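You operate a simulated robot arm through the tools that you are given. There is no shell and no other tool.

You are at the controls of a simulated robot arm. One attempt, no reset.

JOB
Measure the clamped disc and move it to the pocket for its grade.
Fine: it is on the FORM console; switch the console on and leave it on; FORM under 1 fringe goes to FLAT, over 1 to BOWED; leave the red handle free.

Only the result counts: the job must be done as asked and must still hold three seconds after the hand-in. Knocking over, shifting, dropping, spilling or breaking anything else fails it.

ROBOT AND FRAMES
A 6-joint arm with a fingered hand, fixed in place. Base frame: the origin is at the foot of the arm, x ahead of it, y to its left, z up; the work surface is at about z = 910. Readings come in mm, degrees, newtons and seconds.
With the tool pointing down near the work surface it reaches from about 420 to 940 mm from the base axis. Its first joint turns from -166.0 to 166.0 degrees. Payload 5 kg.
Tool frame: the origin (TCP) lies between the finger pads and is the grasp point; the fingertips stand 37 mm ahead of it; z points along the fingers, y is the line along which they close. Largest opening 124 mm; the body of the gripper starts 43 mm behind the TCP. The gripper is a hand of 3 fingers: y runs from the thumb to the fingers, the wrist lies at [-21, -125, -215] in the tool frame, and closing takes about 1.5 s.
Orientation is told as [roll, pitch, yaw] about the base's x, y, z axes, in that order, counted from this pose: with the fingers straight down and the wrist toward the robot, the tool's x, y and z point along [0, 1, 0], [1, 0, 0] and [0, 0, -1] of the base frame.

CONTROLS
- The arm moves only by the tool jog_arm. Its argument "increments" is a list of rows, each a list of 7 numbers: the opening, from 0 (shut) to 1 (fully open), then the shift along the tool's x, y, z in mm, then the turn, a rotation vector about the tool's x, y, z in degrees. In form: [[claw, dx, dy, dz, ax, ay, az], ...]. A call has 1 to 20 rows; each row shifts and turns the commanded pose from where the row before left it, along the tool's axes as they then stand. Each row takes 0.2 s and may step no farther than 50 mm and 8.6 degrees from the row before; otherwise, or with a gripper value out of range, the whole call is refused. Where a pose cannot be reached the arm comes as near as it can. A force on the tool above 70 N (or 10 N above the force at the start of the call, whichever is more), or a blocked arm, ends the call early, and 0.2 s more pass. Each finger travels about 72 mm/s and halts on what it meets, pressing with about 32 N; the grip force reading is that of the motor and also rises with nothing between the fingers. The clock runs only during rows and for 0.2 s after the last one: add rows that do not move to give the fingers time. The reply holds the time, the measured pose of the TCP, the force on the tool along the base axes, the opening and the grip force, in the units named above and with some noise, with the torque about the TCP (base axes, N m) and any sound that the robot's microphone picked up, and new pictures: "views" is both (left out), scene, wrist or none.
- Cameras (640 x 400 px; columns grow to the right, rows downward): "scene" is fixed at [401.9, -648.6, 1681.4]; the picture's right is [0.95, -0.32, 0.00], its down [-0.17, -0.51, -0.84] and it looks along [0.27, 0.80, -0.54] (base axes); focal length 332 px, centre (320, 200). "wrist" rides on the gripper at [72, -104, -154] in the tool frame; the picture's right is [-0.83, 0.26, -0.49], its down [-0.51, -0.72, 0.47] and it looks along [-0.23, 0.64, 0.73] (tool axes); focal length 243 px, centre (320, 200). There is no depth. A picture from a camera that has moved, and an enlarged one, comes with that camera's place and axes in the base frame and with its lens.
- grasp_type(shape): the hand has 3 fingers and takes this shape, open, in about a second: jaw (thumb against the fingers, like two jaws); tri (thumb and two fingers); tip (a fingertip pinch); poke (one finger out to press); point (the index stretched); flat (the hand flat); cup (the hand cupped); fist (a fist). The gripper value then closes the fingers along that shape, each until it touches; the sizes above hold for jaw. It gives what a move gives, with no picture.
- inspect(camera, box): a new picture of the part [left, top, right, bottom] of that camera's present view, enlarged. It takes no simulated time.
- finish_job(): hands the job in; it is judged then, once.

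Nothing tells you positions but the pictures and the camera data. Unless the task says otherwise, let go and move clear before handing in.

The tools are called after ">>>" as a command line: name --pt "numbers of a row" for each row, then --argument value for the rest, lists and objects as JSON in quotes. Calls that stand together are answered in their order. jog_arm: Moves the arm, as the interface text tells. Its arguments: {"type":"object","properties":{"increments":{"type":"array"},"views":{"type":"string","enum":["both","scene","wrist","none"]}},"required":["increments"]} The other tools are called the same way: grasp_type (shape) gives the hand a shape; inspect (camera, box) takes an enlarged picture of a part of a camera's view; finish_job () hands the job in.

At the start:

```text
clock: 0.0
tool_pos: [679.1, 305.5, 1214.2]
tcp_rot: [0.1, -0.1, 0.1]
wrist_force: [0.0, 0.1, 0.3]
wrist_torque: [-0.01, 0.01, 0.0]
finger_gap: 123.6
grasp_force: 0.1
shape: jaw
```

scene: 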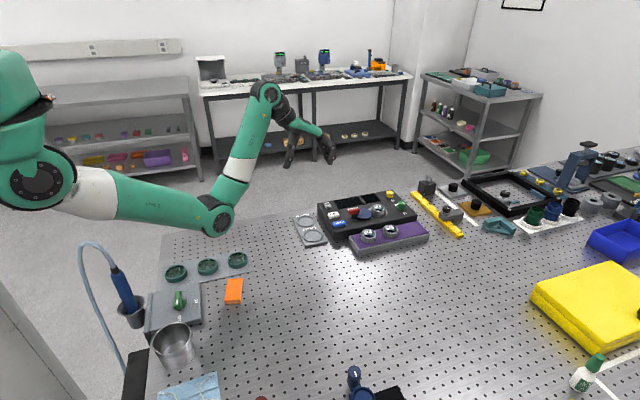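
wrist: 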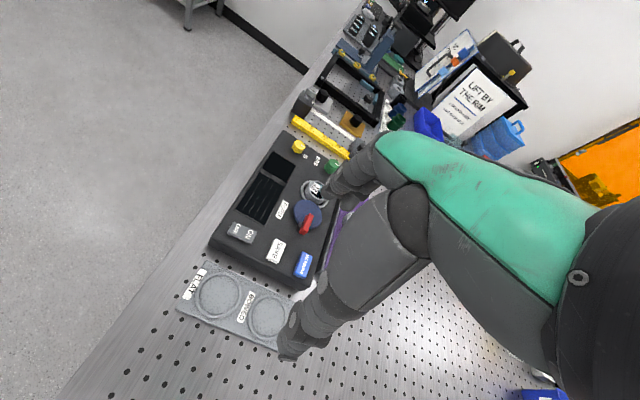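

I see a black console with a red handle at about the middle of the table's far edge, and a grey tray with two pockets labelled FLAT and BOWED next to it. I'll enlarge the views before I move.

>>> inspect --camera "scene" --box '[280, 170, 440, 270]'

>>> inspect --camera "wrist" --box '[170, 120, 400, 360]'

>>> inspect --camera "wrist" --box '[400, 20, 560, 150]'

>>> inspect --camera "scene" --box '[400, 120, 640, 270]'

```text
4.00 times, centred on (360, 220) of scene
camera zoom: at [401.9, -648.6, 1681.4], right [0.95, -0.32, 0.0], down [-0.17, -0.51, -0.84], along [0.27, 0.8, -0.54], focal length 1327 px, centre (160, 120)
```

zoom: 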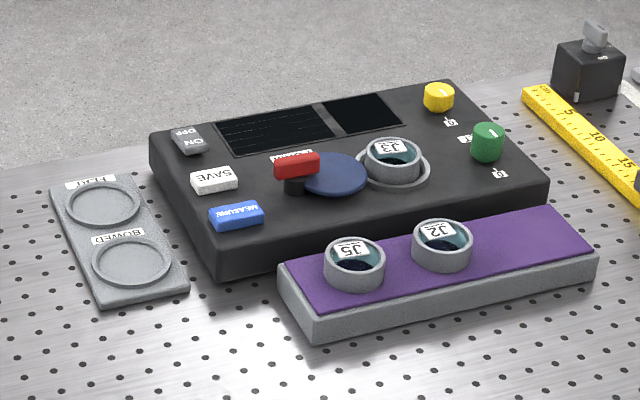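

```text
1.67 times, centred on (285, 240) of wrist
camera zoom: at [574.7, 378.8, 1368.0], right [0.26, -0.83, 0.49], down [-0.72, -0.51, -0.47], along [0.64, -0.23, -0.73], focal length 404 px, centre (378, 133)
```

zoom: 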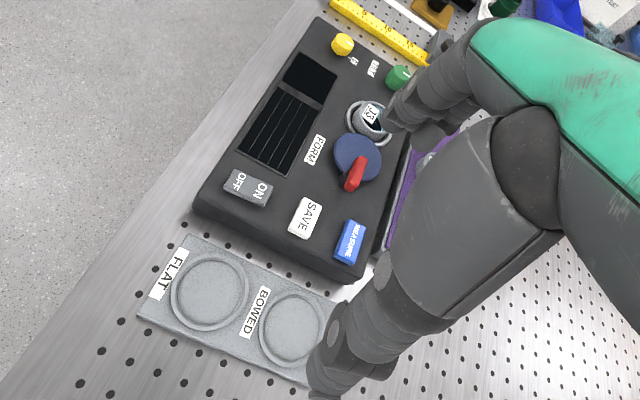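

```text
3.08 times, centred on (480, 85) of wrist
camera zoom: at [574.7, 378.8, 1368.0], right [0.26, -0.83, 0.49], down [-0.72, -0.51, -0.47], along [0.64, -0.23, -0.73], focal length 746 px, centre (-172, 554)
```

zoom: 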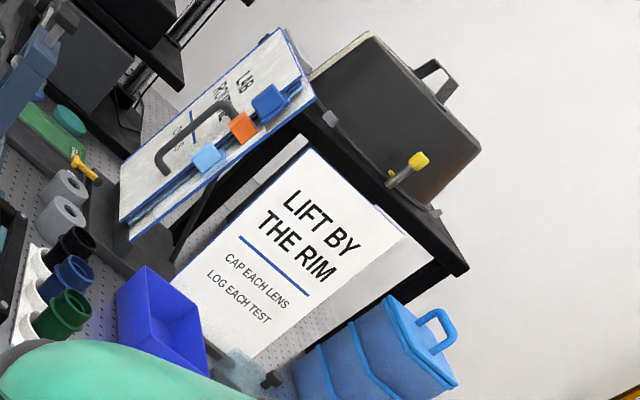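

```text
2.67 times, centred on (520, 195) of scene
camera zoom: at [401.9, -648.6, 1681.4], right [0.95, -0.32, 0.0], down [-0.17, -0.51, -0.84], along [0.27, 0.8, -0.54], focal length 885 px, centre (-213, 213)
```

zoom: 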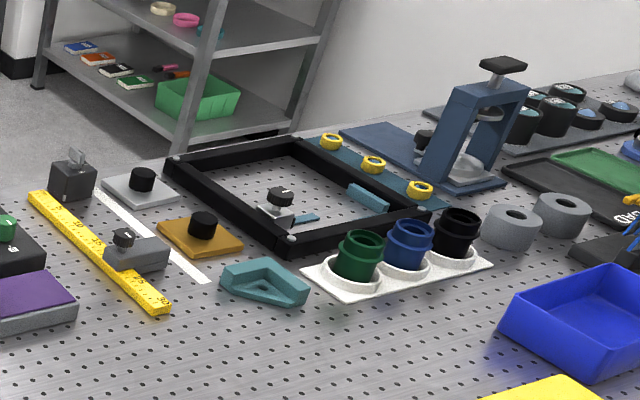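

The disc J3 sits in the console's ring with a blue cam and red handle beside it. J5 and J2 on the purple stand look like decoys. I'll look at the console more closely.

>>> inspect --camera "wrist" --box '[200, 120, 350, 290]'

>>> inspect --camera "scene" --box '[310, 185, 425, 260]'

>>> inspect --camera "wrist" --box '[280, 120, 350, 190]'

>>> inspect --camera "scene" --box '[100, 230, 420, 400]'

```text
2.35 times, centred on (275, 205) of wrist
camera zoom: at [574.7, 378.8, 1368.0], right [0.26, -0.83, 0.49], down [-0.72, -0.51, -0.47], along [0.64, -0.23, -0.73], focal length 571 px, centre (426, 188)
```

zoom: 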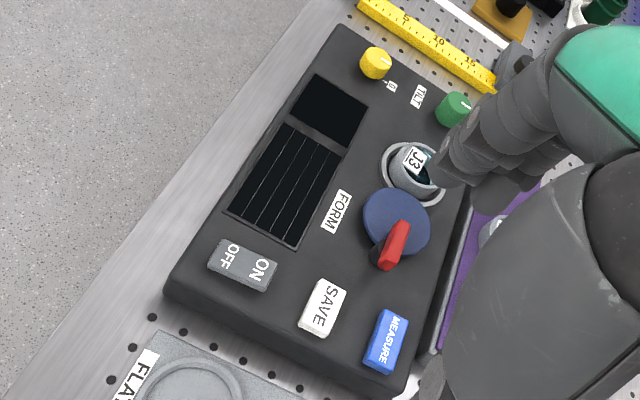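

```text
5.33 times, centred on (368, 222) of scene
camera zoom: at [401.9, -648.6, 1681.4], right [0.95, -0.32, 0.0], down [-0.17, -0.51, -0.84], along [0.27, 0.8, -0.54], focal length 1770 px, centre (67, 80)
```

zoom: 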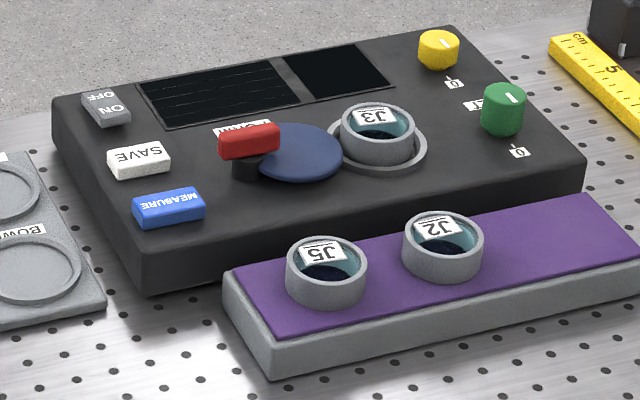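

```text
5.71 times, centred on (315, 155) of wrist
camera zoom: at [574.7, 378.8, 1368.0], right [0.26, -0.83, 0.49], down [-0.72, -0.51, -0.47], along [0.64, -0.23, -0.73], focal length 1386 px, centre (349, 457)
```

zoom: 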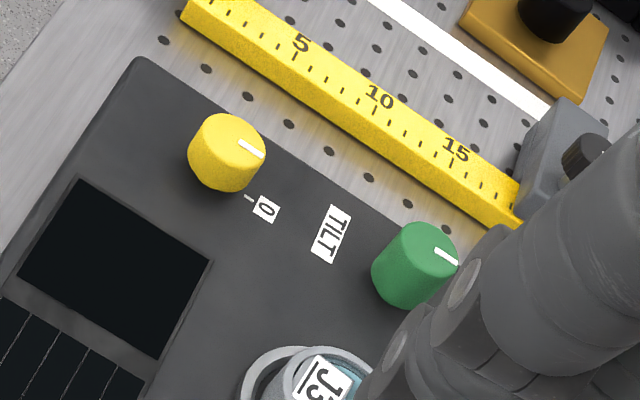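

```text
2.00 times, centred on (260, 315) of scene
camera zoom: at [401.9, -648.6, 1681.4], right [0.95, -0.32, 0.0], down [-0.17, -0.51, -0.84], along [0.27, 0.8, -0.54], focal length 664 px, centre (440, -30)
```

zoom: 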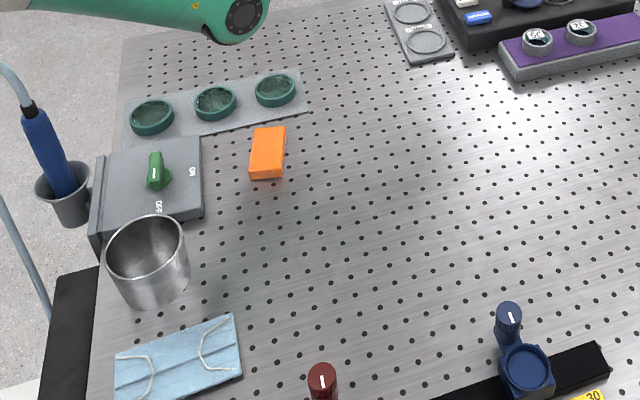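

The rocker is near (772, 365), MEASURE near (772, 239), the red handle near (841, 265) and J3 near (942, 272). I'll shift the hand sideways to get a clear wrist view of the console.

>>> jog_arm --pt "1 -20 -10 0 0 0 0" --pt "1 -20 -10 0 0 0 0" --pt "1 -20 -10 0 0 0 0" --pt "1 -20 -10 0 0 0 0" --pt "1 0 0 0 0 0 0"

```text
clock: 1.2
tool_pos: [656.6, 232.1, 1194.1]
tcp_rot: [0.0, -0.3, 0.0]
wrist_force: [-0.4, -0.7, -0.5]
wrist_torque: [-0.02, 0.01, 0.01]
finger_gap: 123.7
grasp_force: 0.2
shape: jaw
out of reach, approached as far as the arm can: row 2, 3, 4
camera wrist: at [551.6, 305.1, 1347.4], right [0.26, -0.83, 0.49], down [-0.72, -0.51, -0.48], along [0.64, -0.23, -0.73], focal length 243 px, centre (320, 200)
```

scene: 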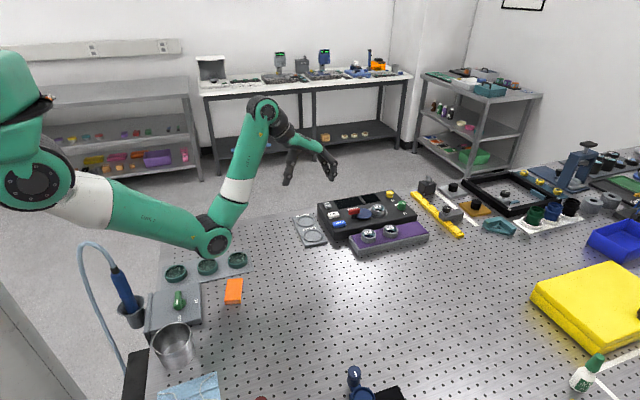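
wrist: 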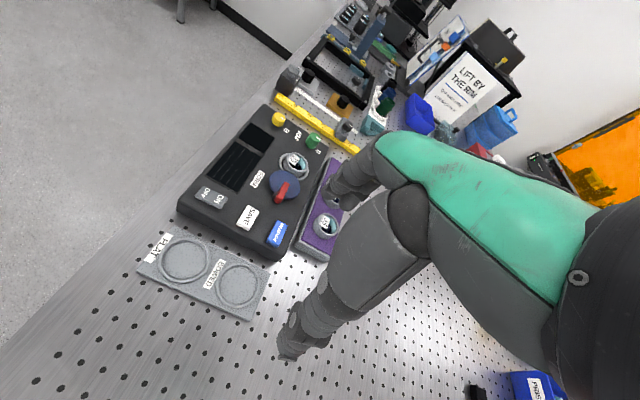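

>>> inspect --camera "wrist" --box '[180, 90, 350, 270]'

>>> inspect --camera "wrist" --box '[255, 130, 325, 210]'

```text
2.22 times, centred on (265, 180) of wrist
camera zoom: at [551.6, 305.1, 1347.4], right [0.26, -0.83, 0.49], down [-0.72, -0.51, -0.48], along [0.64, -0.23, -0.73], focal length 539 px, centre (442, 244)
```

zoom: 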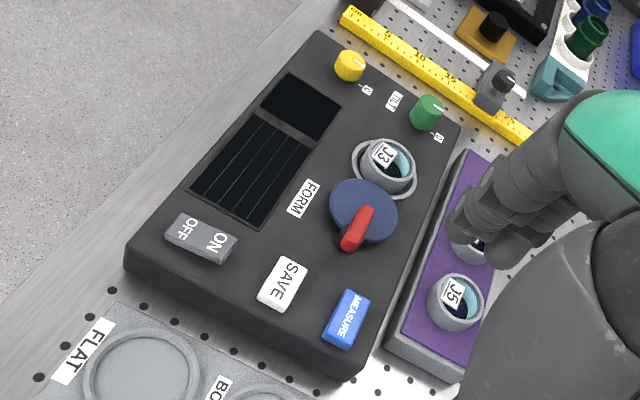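

```text
5.00 times, centred on (290, 170) of wrist
camera zoom: at [551.6, 305.1, 1347.4], right [0.26, -0.83, 0.49], down [-0.72, -0.51, -0.48], along [0.64, -0.23, -0.73], focal length 1213 px, centre (470, 350)
```

zoom: 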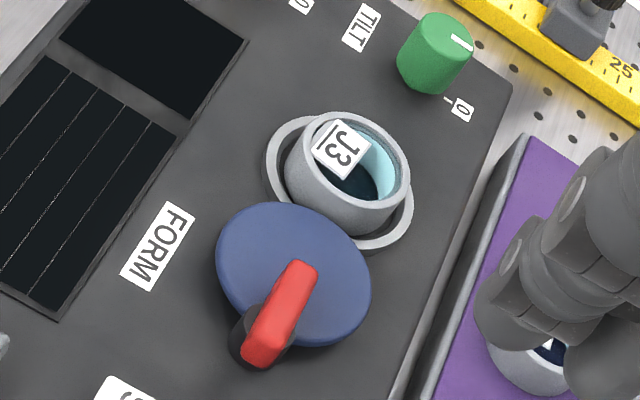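

The cam is eccentric: it pivots on the black post and presses J3's side, with the red bar as its handle. I'll form the poke shape and find out where the fingertip is.

>>> grasp_type --shape "poke"

>>> jog_arm --pt "1 0 0 0 0 0 0"

```text
clock: 2.1
tool_pos: [656.7, 232.4, 1195.3]
tcp_rot: [0.0, -0.3, 0.0]
wrist_force: [0.1, 0.2, 0.1]
wrist_torque: [-0.02, -0.02, 0.01]
finger_gap: 0.0
grasp_force: 0.1
shape: poke
```

```text
clock: 2.5
tool_pos: [656.2, 232.1, 1194.7]
tcp_rot: [-0.1, -0.3, 0.0]
wrist_force: [1.1, -0.2, -0.6]
wrist_torque: [0.08, 0.04, -0.01]
finger_gap: 0.0
grasp_force: 0.0
shape: poke
camera wrist: at [551.6, 305.4, 1347.5], right [0.26, -0.83, 0.49], down [-0.72, -0.51, -0.48], along [0.64, -0.23, -0.73], focal length 243 px, centre (320, 200)
```

scene: 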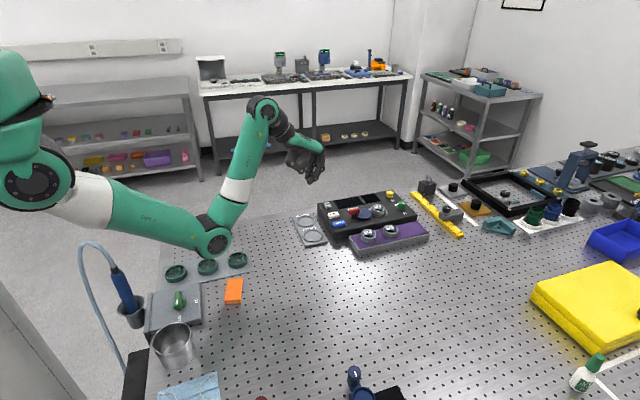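
wrist: 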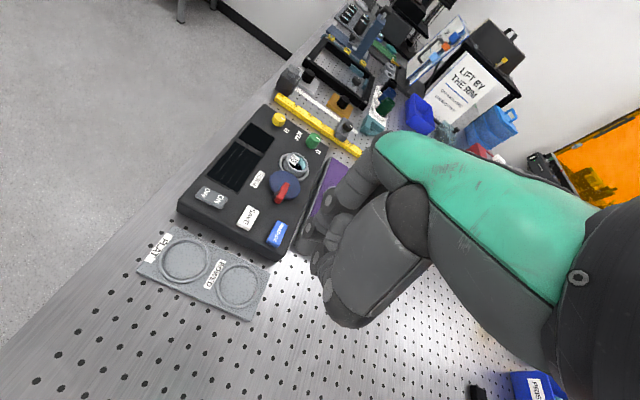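

>>> inspect --camera "scene" --box '[255, 110, 345, 200]'

>>> inspect --camera "wrist" --box '[270, 160, 450, 340]'

```text
4.44 times, centred on (300, 155) of scene
camera zoom: at [401.9, -648.6, 1681.4], right [0.95, -0.32, 0.0], down [-0.17, -0.51, -0.84], along [0.27, 0.8, -0.54], focal length 1475 px, centre (409, 400)
```

zoom: 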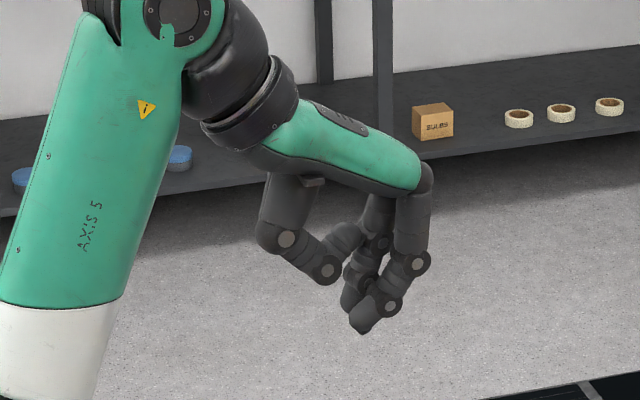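

```text
2.22 times, centred on (360, 250) of wrist
camera zoom: at [551.6, 305.4, 1347.5], right [0.26, -0.83, 0.49], down [-0.72, -0.51, -0.48], along [0.64, -0.23, -0.73], focal length 539 px, centre (231, 89)
```

zoom: 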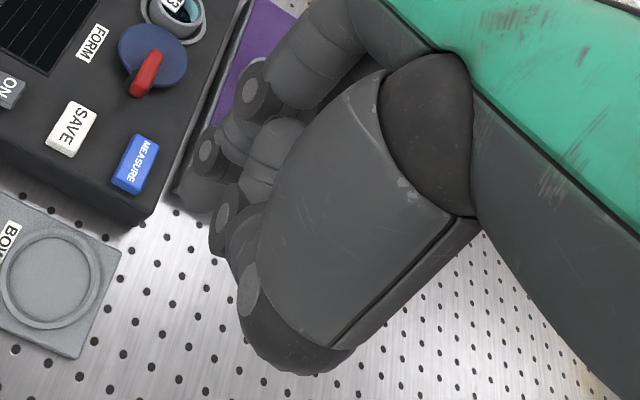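

>>> jog_arm --pt "0 0 0 0 0 0 0" --pt "0 0 0 0 0 0 0" --pt "0 0 0 0 0 0 0" --pt "0 0 0 0 0 0 0" --pt "0 0 0 0 0 0 0" --pt "0 0 0 0 0 0 0" --pt "0 0 0 0 0 0 0"

>>> inspect --camera "scene" --box '[255, 110, 345, 200]'

>>> inspect --camera "wrist" --box '[270, 160, 450, 340]'

```text
clock: 4.1
tool_pos: [657.0, 232.2, 1194.9]
tcp_rot: [0.0, -0.3, 0.0]
wrist_force: [-0.5, 0.0, -0.7]
wrist_torque: [-0.03, 0.01, 0.02]
finger_gap: 0.0
grasp_force: 31.6
shape: jaw
camera wrist: at [551.6, 305.4, 1347.5], right [0.26, -0.83, 0.49], down [-0.72, -0.51, -0.48], along [0.64, -0.23, -0.73], focal length 243 px, centre (320, 200)
```

scene: 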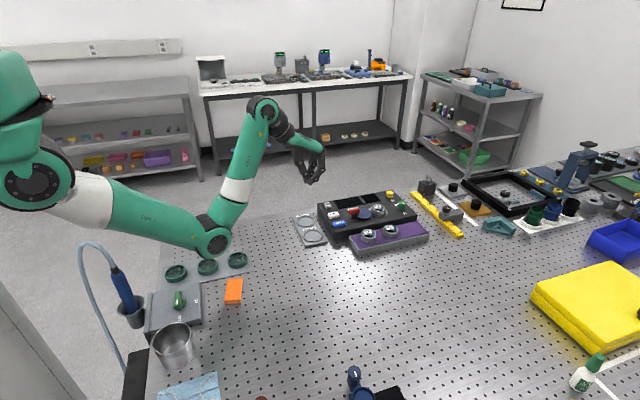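
wrist: 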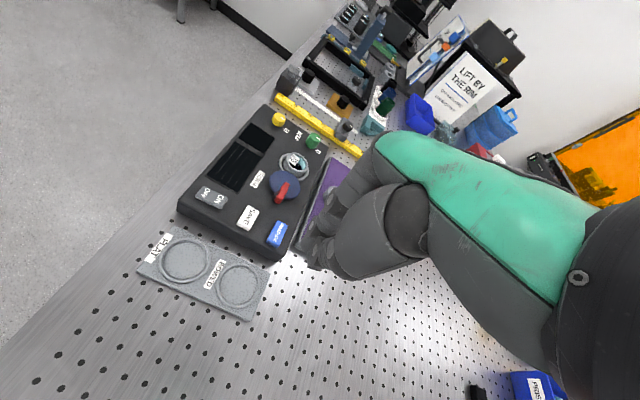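

```text
4.44 times, centred on (300, 155) of scene
camera zoom: at [401.9, -648.6, 1681.4], right [0.95, -0.32, 0.0], down [-0.17, -0.51, -0.84], along [0.27, 0.8, -0.54], focal length 1475 px, centre (409, 400)
```

zoom: 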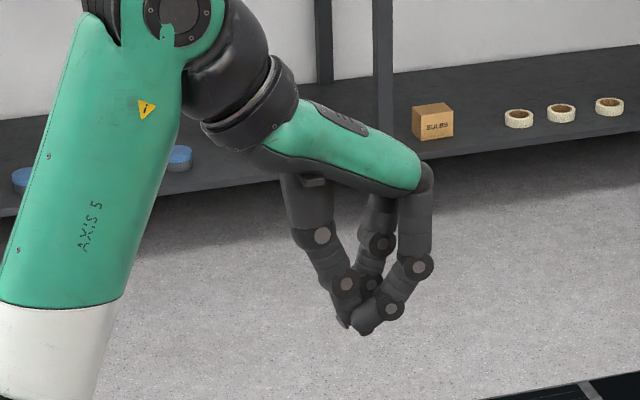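

```text
2.22 times, centred on (360, 250) of wrist
camera zoom: at [551.6, 305.4, 1347.5], right [0.26, -0.83, 0.49], down [-0.72, -0.51, -0.48], along [0.64, -0.23, -0.73], focal length 539 px, centre (231, 89)
```

zoom: 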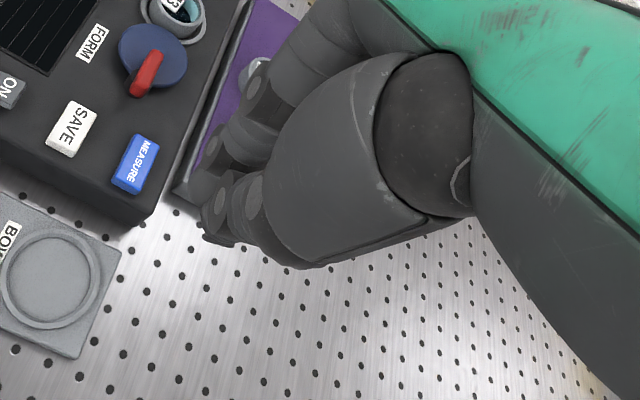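

>>> grasp_type --shape "poke"

>>> inspect --camera "scene" --box '[305, 145, 345, 190]'

>>> inspect --camera "wrist" --box '[290, 180, 380, 270]'

```text
clock: 5.0
tool_pos: [656.0, 232.8, 1195.0]
tcp_rot: [0.0, -0.3, -0.1]
wrist_force: [0.8, -0.8, -0.3]
wrist_torque: [0.01, -0.01, -0.01]
finger_gap: 0.0
grasp_force: 0.1
shape: poke
```

```text
8.89 times, centred on (325, 168) of scene
camera zoom: at [401.9, -648.6, 1681.4], right [0.95, -0.32, 0.0], down [-0.17, -0.51, -0.84], along [0.27, 0.8, -0.54], focal length 2949 px, centre (276, 489)
```

zoom: 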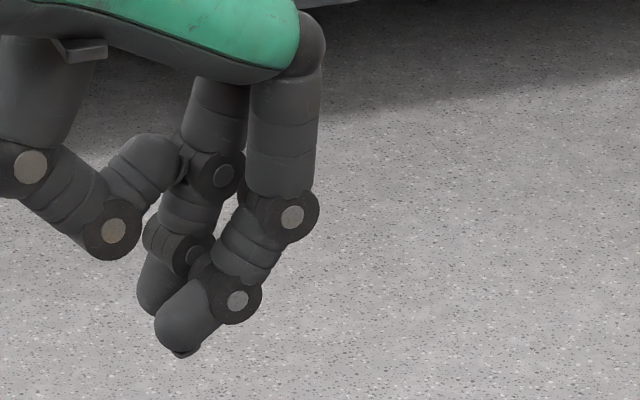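

```text
4.44 times, centred on (335, 225) of wrist
camera zoom: at [551.6, 305.4, 1347.5], right [0.26, -0.83, 0.49], down [-0.72, -0.51, -0.48], along [0.64, -0.23, -0.73], focal length 1078 px, centre (253, 89)
```

zoom: 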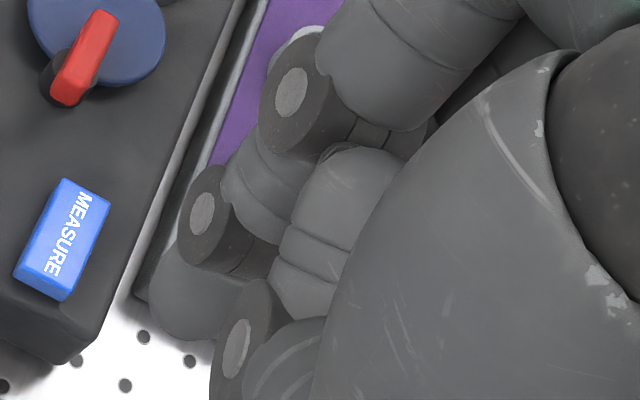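

>>> grasp_type --shape "point"

>>> inspect --camera "scene" --box '[290, 140, 360, 200]'

>>> inspect --camera "wrist" --box '[250, 140, 430, 340]'

```text
clock: 5.9
tool_pos: [656.9, 232.8, 1195.1]
tcp_rot: [0.0, -0.3, -0.1]
wrist_force: [0.4, 0.2, -1.0]
wrist_torque: [0.0, 0.02, -0.01]
finger_gap: 0.0
grasp_force: 0.0
shape: point
```

```text
6.67 times, centred on (325, 170) of scene
camera zoom: at [401.9, -648.6, 1681.4], right [0.95, -0.32, 0.0], down [-0.17, -0.51, -0.84], along [0.27, 0.8, -0.54], focal length 2212 px, centre (287, 400)
```

zoom: 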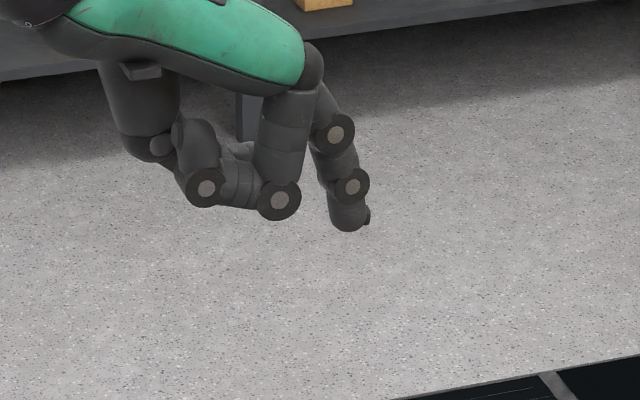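

```text
2.00 times, centred on (340, 240) of wrist
camera zoom: at [551.6, 305.4, 1347.5], right [0.26, -0.83, 0.49], down [-0.72, -0.51, -0.48], along [0.64, -0.23, -0.73], focal length 485 px, centre (280, 120)
```

zoom: 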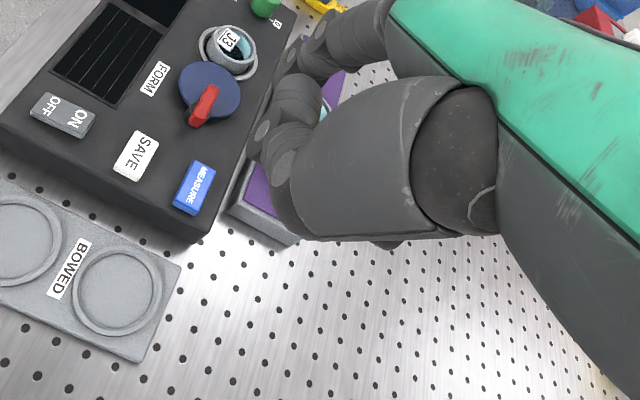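

The point shape gives a stretched index whose tip sits about 77 mm forward of the TCP and 25 mm below it. I'll hover it above the ON half of the rocker.

>>> jog_arm --pt "1 13 4 16 0 0 0" --pt "1 13 4 16 0 0 0" --pt "1 13 4 16 0 0 0" --pt "1 13 4 16 0 0 0" --pt "1 13 4 16 0 0 0" --pt "1 13 4 16 0 0 0" --pt "1 13 4 16 0 0 0" --pt "1 13 4 16 0 0 0" --pt "1 0 0 0 0 0 0"

>>> inspect --camera "scene" --box '[280, 140, 440, 250]'

>>> inspect --camera "wrist" --box '[200, 80, 400, 280]'

```text
clock: 7.9
tool_pos: [688.6, 334.6, 1067.7]
tcp_rot: [0.0, 0.1, -0.1]
wrist_force: [0.0, 0.1, -0.9]
wrist_torque: [-0.02, -0.07, -0.03]
finger_gap: 0.2
grasp_force: 0.1
shape: point
camera wrist: at [584.3, 408.1, 1221.3], right [0.26, -0.83, 0.49], down [-0.72, -0.51, -0.47], along [0.64, -0.23, -0.73], focal length 243 px, centre (320, 200)
```

scene: 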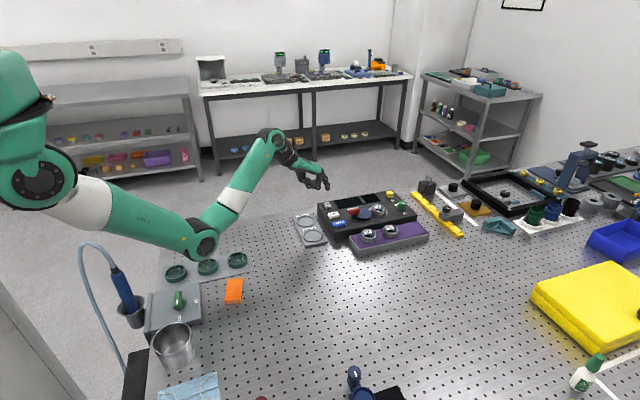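
wrist: 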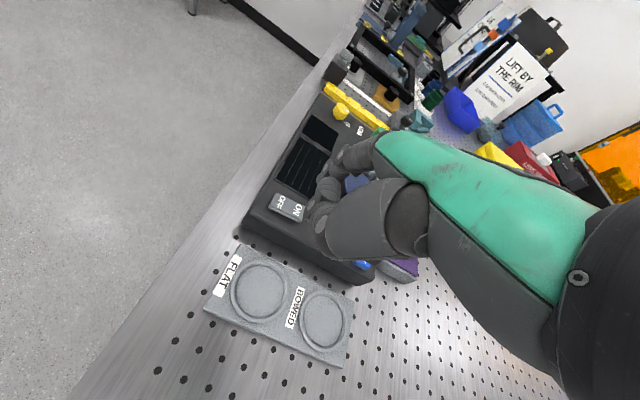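

```text
3.64 times, centred on (360, 195) of scene
camera zoom: at [401.9, -648.6, 1681.4], right [0.95, -0.32, 0.0], down [-0.17, -0.51, -0.84], along [0.27, 0.8, -0.54], focal length 1206 px, centre (174, 218)
```

zoom: 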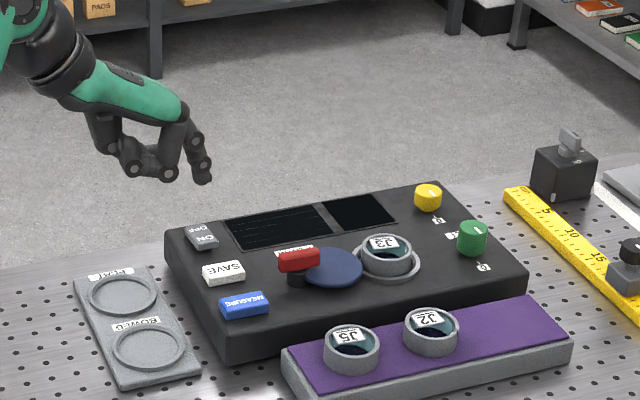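

```text
2.00 times, centred on (300, 180) of wrist
camera zoom: at [584.3, 408.1, 1221.3], right [0.26, -0.83, 0.49], down [-0.72, -0.51, -0.47], along [0.64, -0.23, -0.73], focal length 485 px, centre (360, 240)
```

zoom: 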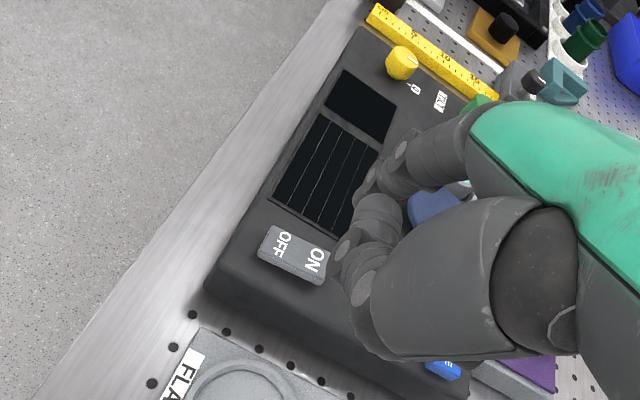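

>>> inspect --camera "wrist" --box '[290, 120, 380, 220]'

>>> inspect --camera "scene" --box '[300, 160, 350, 210]'

```text
4.00 times, centred on (335, 170) of wrist
camera zoom: at [584.3, 408.1, 1221.3], right [0.26, -0.83, 0.49], down [-0.72, -0.51, -0.47], along [0.64, -0.23, -0.73], focal length 970 px, centre (260, 320)
```

zoom: 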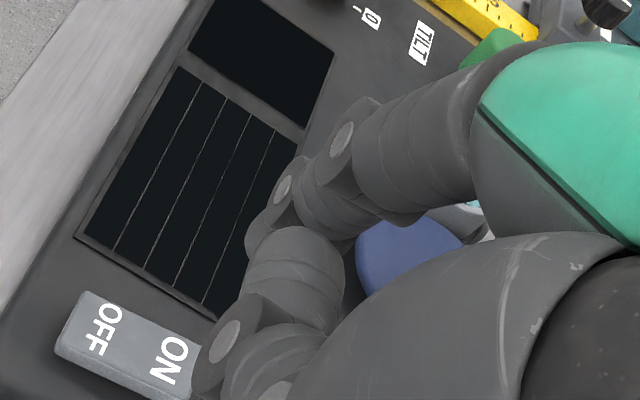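

```text
8.00 times, centred on (325, 185) of scene
camera zoom: at [401.9, -648.6, 1681.4], right [0.95, -0.32, 0.0], down [-0.17, -0.51, -0.84], along [0.27, 0.8, -0.54], focal length 2654 px, centre (280, 320)
```

zoom: 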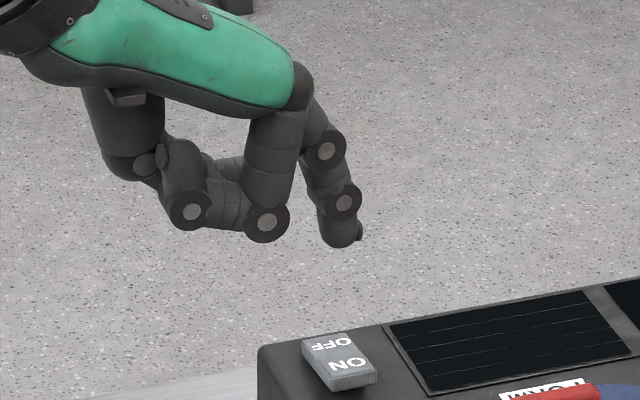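

The index tip is above the ON half. I'll come down most of the way and look again.

>>> jog_arm --pt "1 -4 3 12 0 0 0" --pt "1 0 0 14 0 0 0" --pt "1 0 0 14 0 0 0" --pt "1 0 0 10 0 0 0" --pt "1 0 0 0 0 0 0"

>>> inspect --camera "scene" --box '[300, 170, 370, 240]'

>>> inspect --camera "wrist" --box '[270, 120, 380, 240]'

```text
clock: 9.1
tool_pos: [689.6, 331.3, 1015.6]
tcp_rot: [0.0, 0.0, 0.1]
wrist_force: [-0.3, -0.5, -0.6]
wrist_torque: [0.06, 0.0, 0.0]
finger_gap: 0.1
grasp_force: 0.0
shape: point
camera wrist: at [586.4, 403.7, 1169.8], right [0.26, -0.83, 0.49], down [-0.72, -0.51, -0.47], along [0.64, -0.23, -0.73], focal length 243 px, centre (320, 200)
```

scene: 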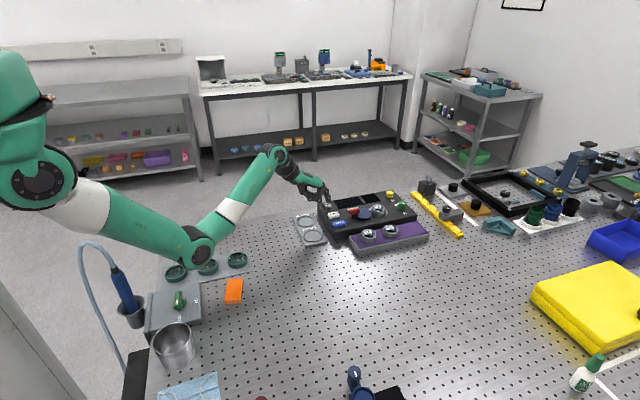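
wrist: 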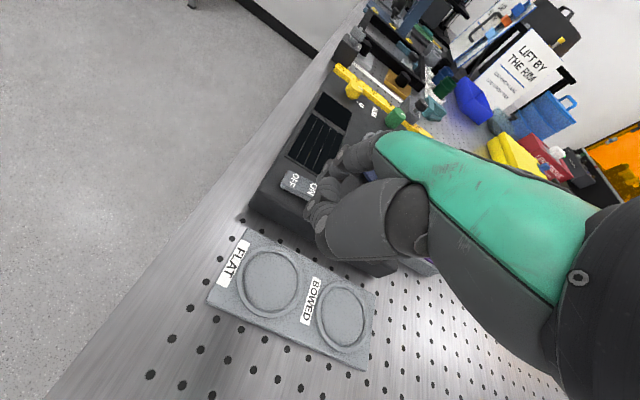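

```text
5.71 times, centred on (335, 205) of scene
camera zoom: at [401.9, -648.6, 1681.4], right [0.95, -0.32, 0.0], down [-0.17, -0.51, -0.84], along [0.27, 0.8, -0.54], focal length 1896 px, centre (234, 171)
```

zoom: 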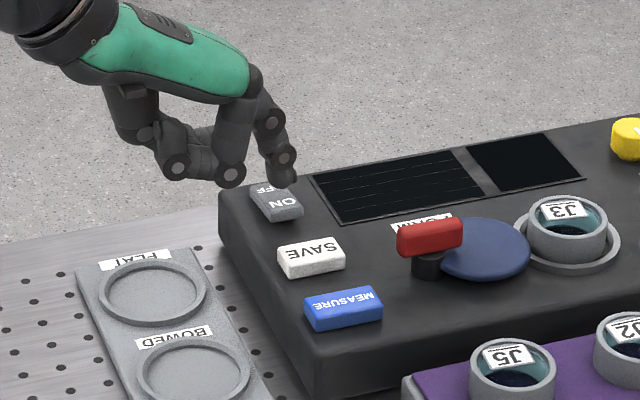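

```text
3.33 times, centred on (325, 180) of wrist
camera zoom: at [586.4, 403.7, 1169.8], right [0.26, -0.83, 0.49], down [-0.72, -0.51, -0.47], along [0.64, -0.23, -0.73], focal length 809 px, centre (303, 267)
```

zoom: 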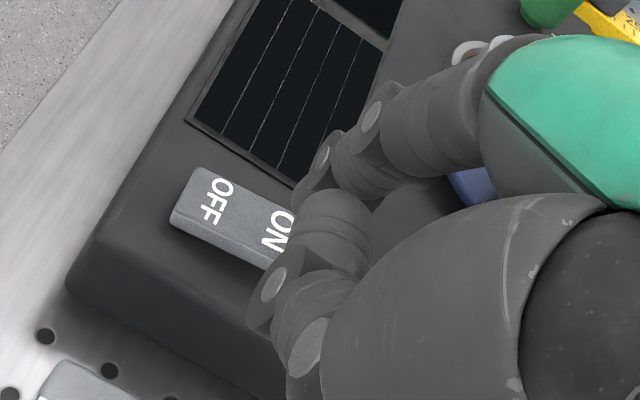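

>>> jog_arm --pt "1 -4 0 8 0 0 0" --pt "1 0 0 4 0 0 0" --pt "1 0 0 3 0 0 0" --pt "1 0 0 3 0 0 0" --pt "1 0 0 0 0 0 0"

>>> inspect --camera "scene" --box '[300, 170, 400, 250]'

```text
clock: 10.3
tool_pos: [691.6, 326.7, 999.5]
tcp_rot: [0.1, 0.0, 0.0]
wrist_force: [0.0, -0.2, 0.4]
wrist_torque: [0.0, 0.01, -0.01]
finger_gap: 119.0
grasp_force: 0.1
shape: point
camera wrist: at [587.6, 400.2, 1152.5], right [0.26, -0.83, 0.49], down [-0.72, -0.51, -0.47], along [0.64, -0.23, -0.73], focal length 243 px, centre (320, 200)
```

scene: 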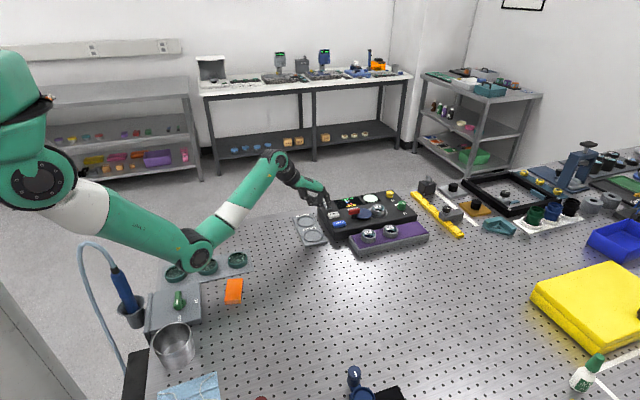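
wrist: 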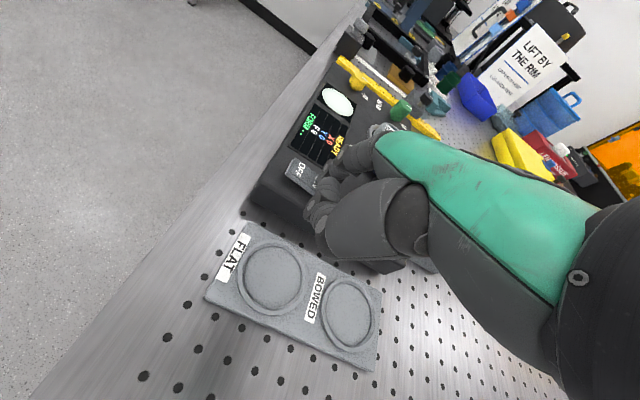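

```text
5.00 times, centred on (350, 210) of scene
camera zoom: at [401.9, -648.6, 1681.4], right [0.95, -0.32, 0.0], down [-0.17, -0.51, -0.84], along [0.27, 0.8, -0.54], focal length 1659 px, centre (170, 150)
```

zoom: 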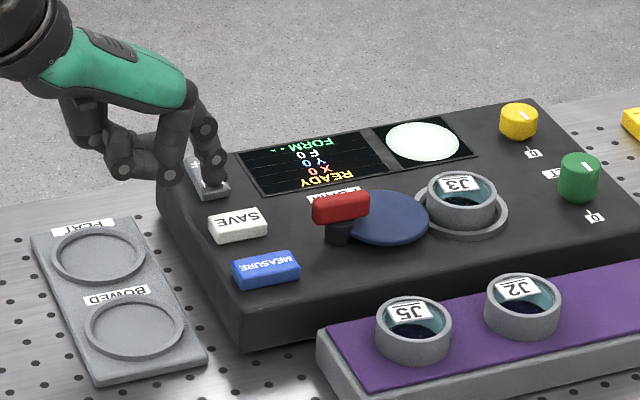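

The console is on: the display says READY and shows an interferogram spot. I'll lift clear and read the screen.

>>> jog_arm --pt "1 0 0 -15 0 0 0" --pt "1 0 0 -20 0 0 0" --pt "1 -10 0 -20 0 0 0" --pt "1 -20 0 -10 0 0 0" --pt "1 -20 0 0 0 0 0" --pt "1 0 0 0 0 0 0"

>>> inspect --camera "scene" --box '[335, 185, 425, 235]'

>>> inspect --camera "wrist" --box '[220, 70, 360, 230]'

```text
clock: 11.7
tool_pos: [692.1, 278.6, 1064.1]
tcp_rot: [0.0, 0.0, 0.0]
wrist_force: [-0.5, -0.1, 0.8]
wrist_torque: [-0.02, -0.01, 0.02]
finger_gap: 119.2
grasp_force: 0.1
shape: point
camera wrist: at [587.0, 351.1, 1217.9], right [0.26, -0.83, 0.49], down [-0.72, -0.51, -0.47], along [0.64, -0.23, -0.73], focal length 243 px, centre (320, 200)
```

scene: 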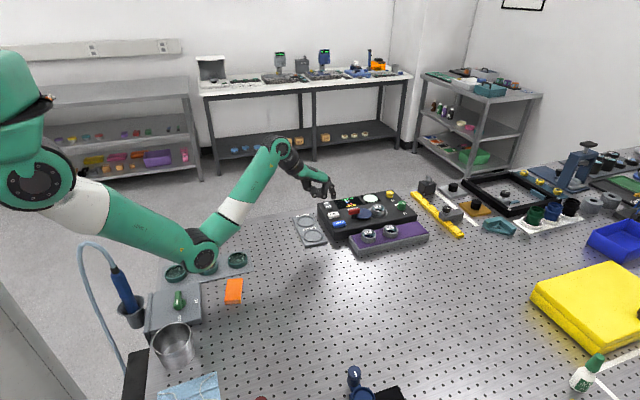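
wrist: 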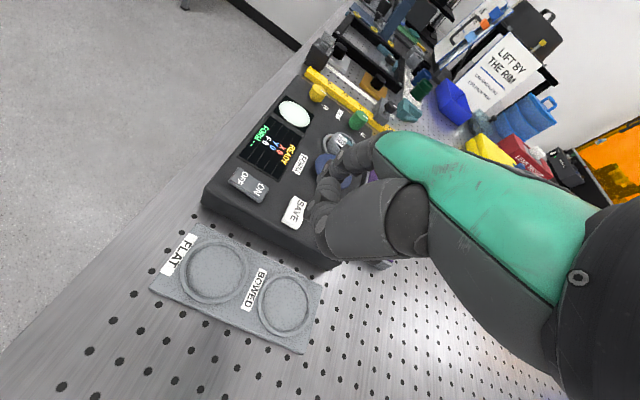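

```text
7.11 times, centred on (380, 210) of scene
camera zoom: at [401.9, -648.6, 1681.4], right [0.95, -0.32, 0.0], down [-0.17, -0.51, -0.84], along [0.27, 0.8, -0.54], focal length 2359 px, centre (-107, 129)
```

zoom: 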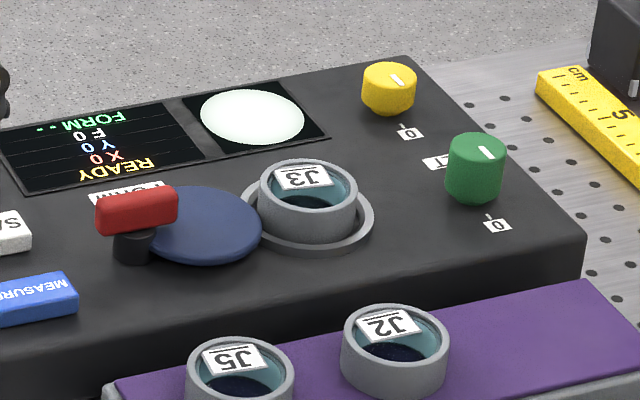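

```text
2.50 times, centred on (290, 150) of wrist
camera zoom: at [587.0, 351.1, 1217.9], right [0.26, -0.83, 0.49], down [-0.72, -0.51, -0.47], along [0.64, -0.23, -0.73], focal length 606 px, centre (395, 325)
```

zoom: 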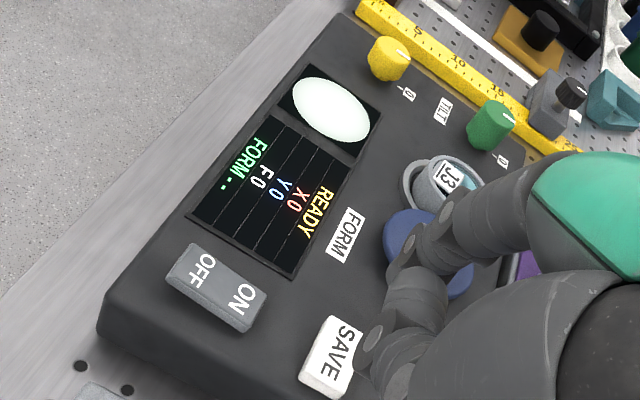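

The screen reads READY with X, Y and F all at 0, and the spot shows no fringes. Next I'll press MEASURE with J3 still clamped.

>>> jog_arm --pt "1 -15 0 5 0 0 0" --pt "1 -15 0 10 0 0 0" --pt "1 -15 0 12 0 0 0" --pt "1 -14 0 12 0 0 0" --pt "1 0 0 10 0 0 0" --pt "1 0 0 0 0 0 0"

>>> inspect --camera "scene" --box '[300, 170, 400, 250]'

>>> inspect --camera "wrist" --box '[270, 120, 380, 240]'

```text
clock: 13.1
tool_pos: [690.2, 218.9, 1015.3]
tcp_rot: [0.0, 0.0, 0.0]
wrist_force: [0.2, 0.2, -0.3]
wrist_torque: [-0.02, -0.02, 0.01]
finger_gap: 119.2
grasp_force: 0.0
shape: point
camera wrist: at [586.2, 291.7, 1169.4], right [0.26, -0.83, 0.49], down [-0.72, -0.51, -0.47], along [0.64, -0.23, -0.73], focal length 243 px, centre (320, 200)
```

scene: 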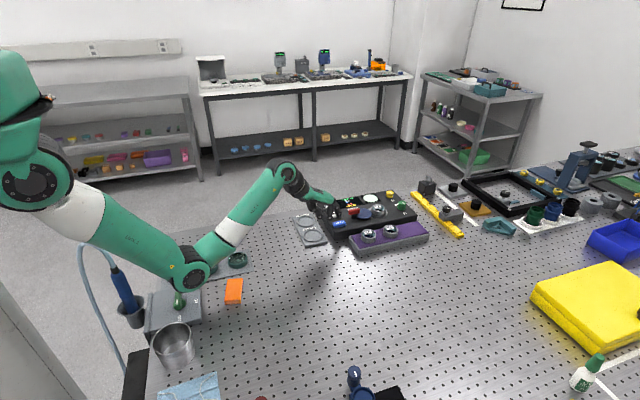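
wrist: 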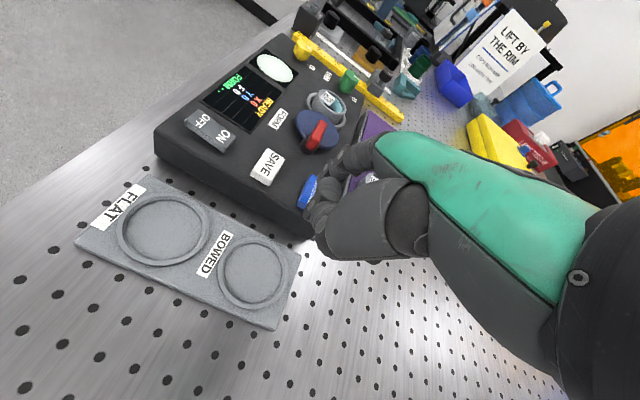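

```text
5.00 times, centred on (350, 210) of scene
camera zoom: at [401.9, -648.6, 1681.4], right [0.95, -0.32, 0.0], down [-0.17, -0.51, -0.84], along [0.27, 0.8, -0.54], focal length 1659 px, centre (170, 150)
```

zoom: 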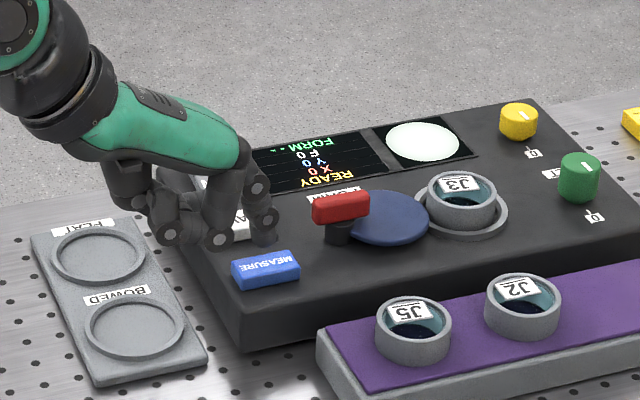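

```text
3.33 times, centred on (325, 180) of wrist
camera zoom: at [586.2, 291.7, 1169.4], right [0.26, -0.83, 0.49], down [-0.72, -0.51, -0.47], along [0.64, -0.23, -0.73], focal length 809 px, centre (303, 267)
```

zoom: 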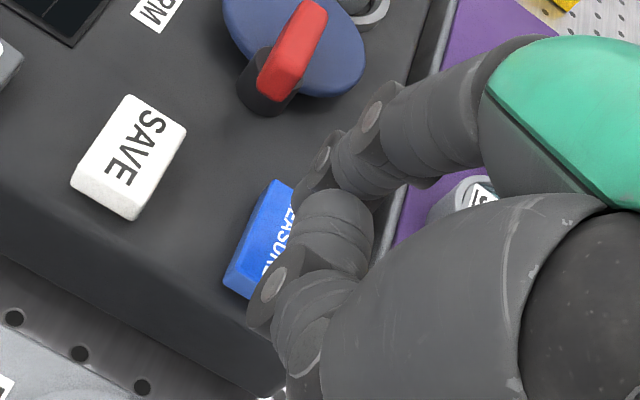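

>>> jog_arm --pt "1 0 0 8 0 0 0" --pt "1 0 0 5 0 0 0" --pt "1 0 0 3 0 0 0" --pt "1 0 0 3 0 0 0" --pt "1 0 0 0 0 0 0"

>>> inspect --camera "scene" --box '[310, 180, 410, 250]'

```text
clock: 14.3
tool_pos: [691.4, 217.3, 996.2]
tcp_rot: [0.0, 0.0, 0.0]
wrist_force: [-0.5, -0.2, 1.5]
wrist_torque: [0.02, -0.1, -0.01]
finger_gap: 119.1
grasp_force: 0.1
shape: point
camera wrist: at [587.1, 291.3, 1149.8], right [0.26, -0.83, 0.49], down [-0.72, -0.51, -0.47], along [0.64, -0.23, -0.73], focal length 243 px, centre (320, 200)
```

scene: 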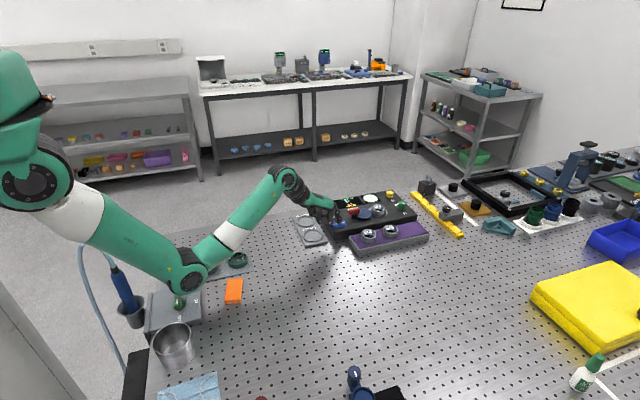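
wrist: 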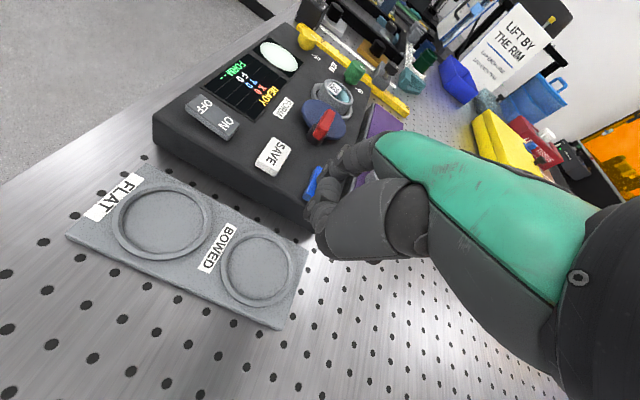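

```text
5.71 times, centred on (360, 215) of scene
camera zoom: at [401.9, -648.6, 1681.4], right [0.95, -0.32, 0.0], down [-0.17, -0.51, -0.84], along [0.27, 0.8, -0.54], focal length 1896 px, centre (91, 114)
```

zoom: 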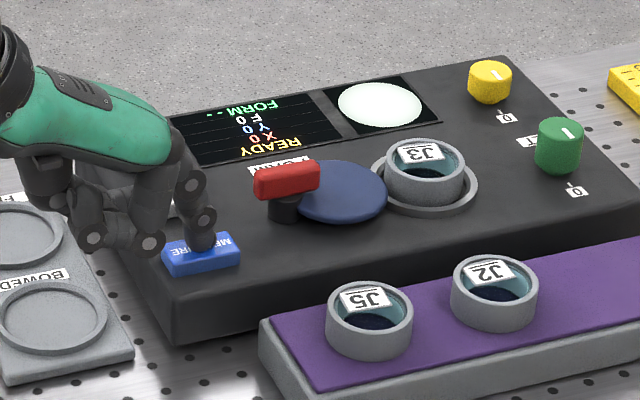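

The tip is just touching MEASURE (1.5 N). I'll push a little further.

>>> jog_arm --pt "1 0 0 2 0 0 0" --pt "1 0 0 2 0 0 0" --pt "1 0 0 0 0 0 0" --views "none"

>>> inspect --camera "scene" --box '[310, 180, 410, 250]'

```text
clock: 15.1
tool_pos: [692.3, 219.1, 992.5]
tcp_rot: [0.0, 0.0, 0.0]
wrist_force: [-2.0, -0.3, 5.7]
wrist_torque: [0.11, -0.34, -0.03]
finger_gap: 119.1
grasp_force: 0.1
shape: point
heard: click
```

```text
5.71 times, centred on (360, 215) of scene
camera zoom: at [401.9, -648.6, 1681.4], right [0.95, -0.32, 0.0], down [-0.17, -0.51, -0.84], along [0.27, 0.8, -0.54], focal length 1896 px, centre (91, 114)
```

zoom: 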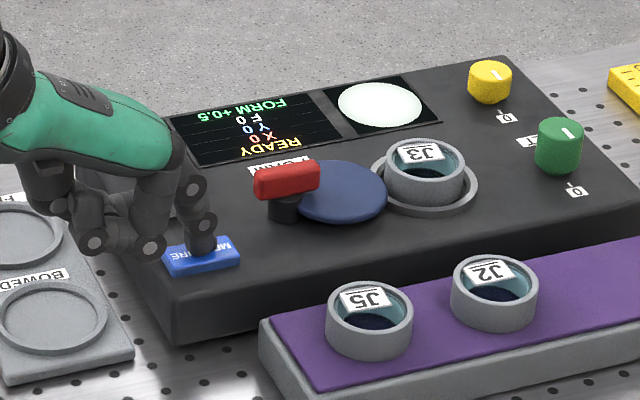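

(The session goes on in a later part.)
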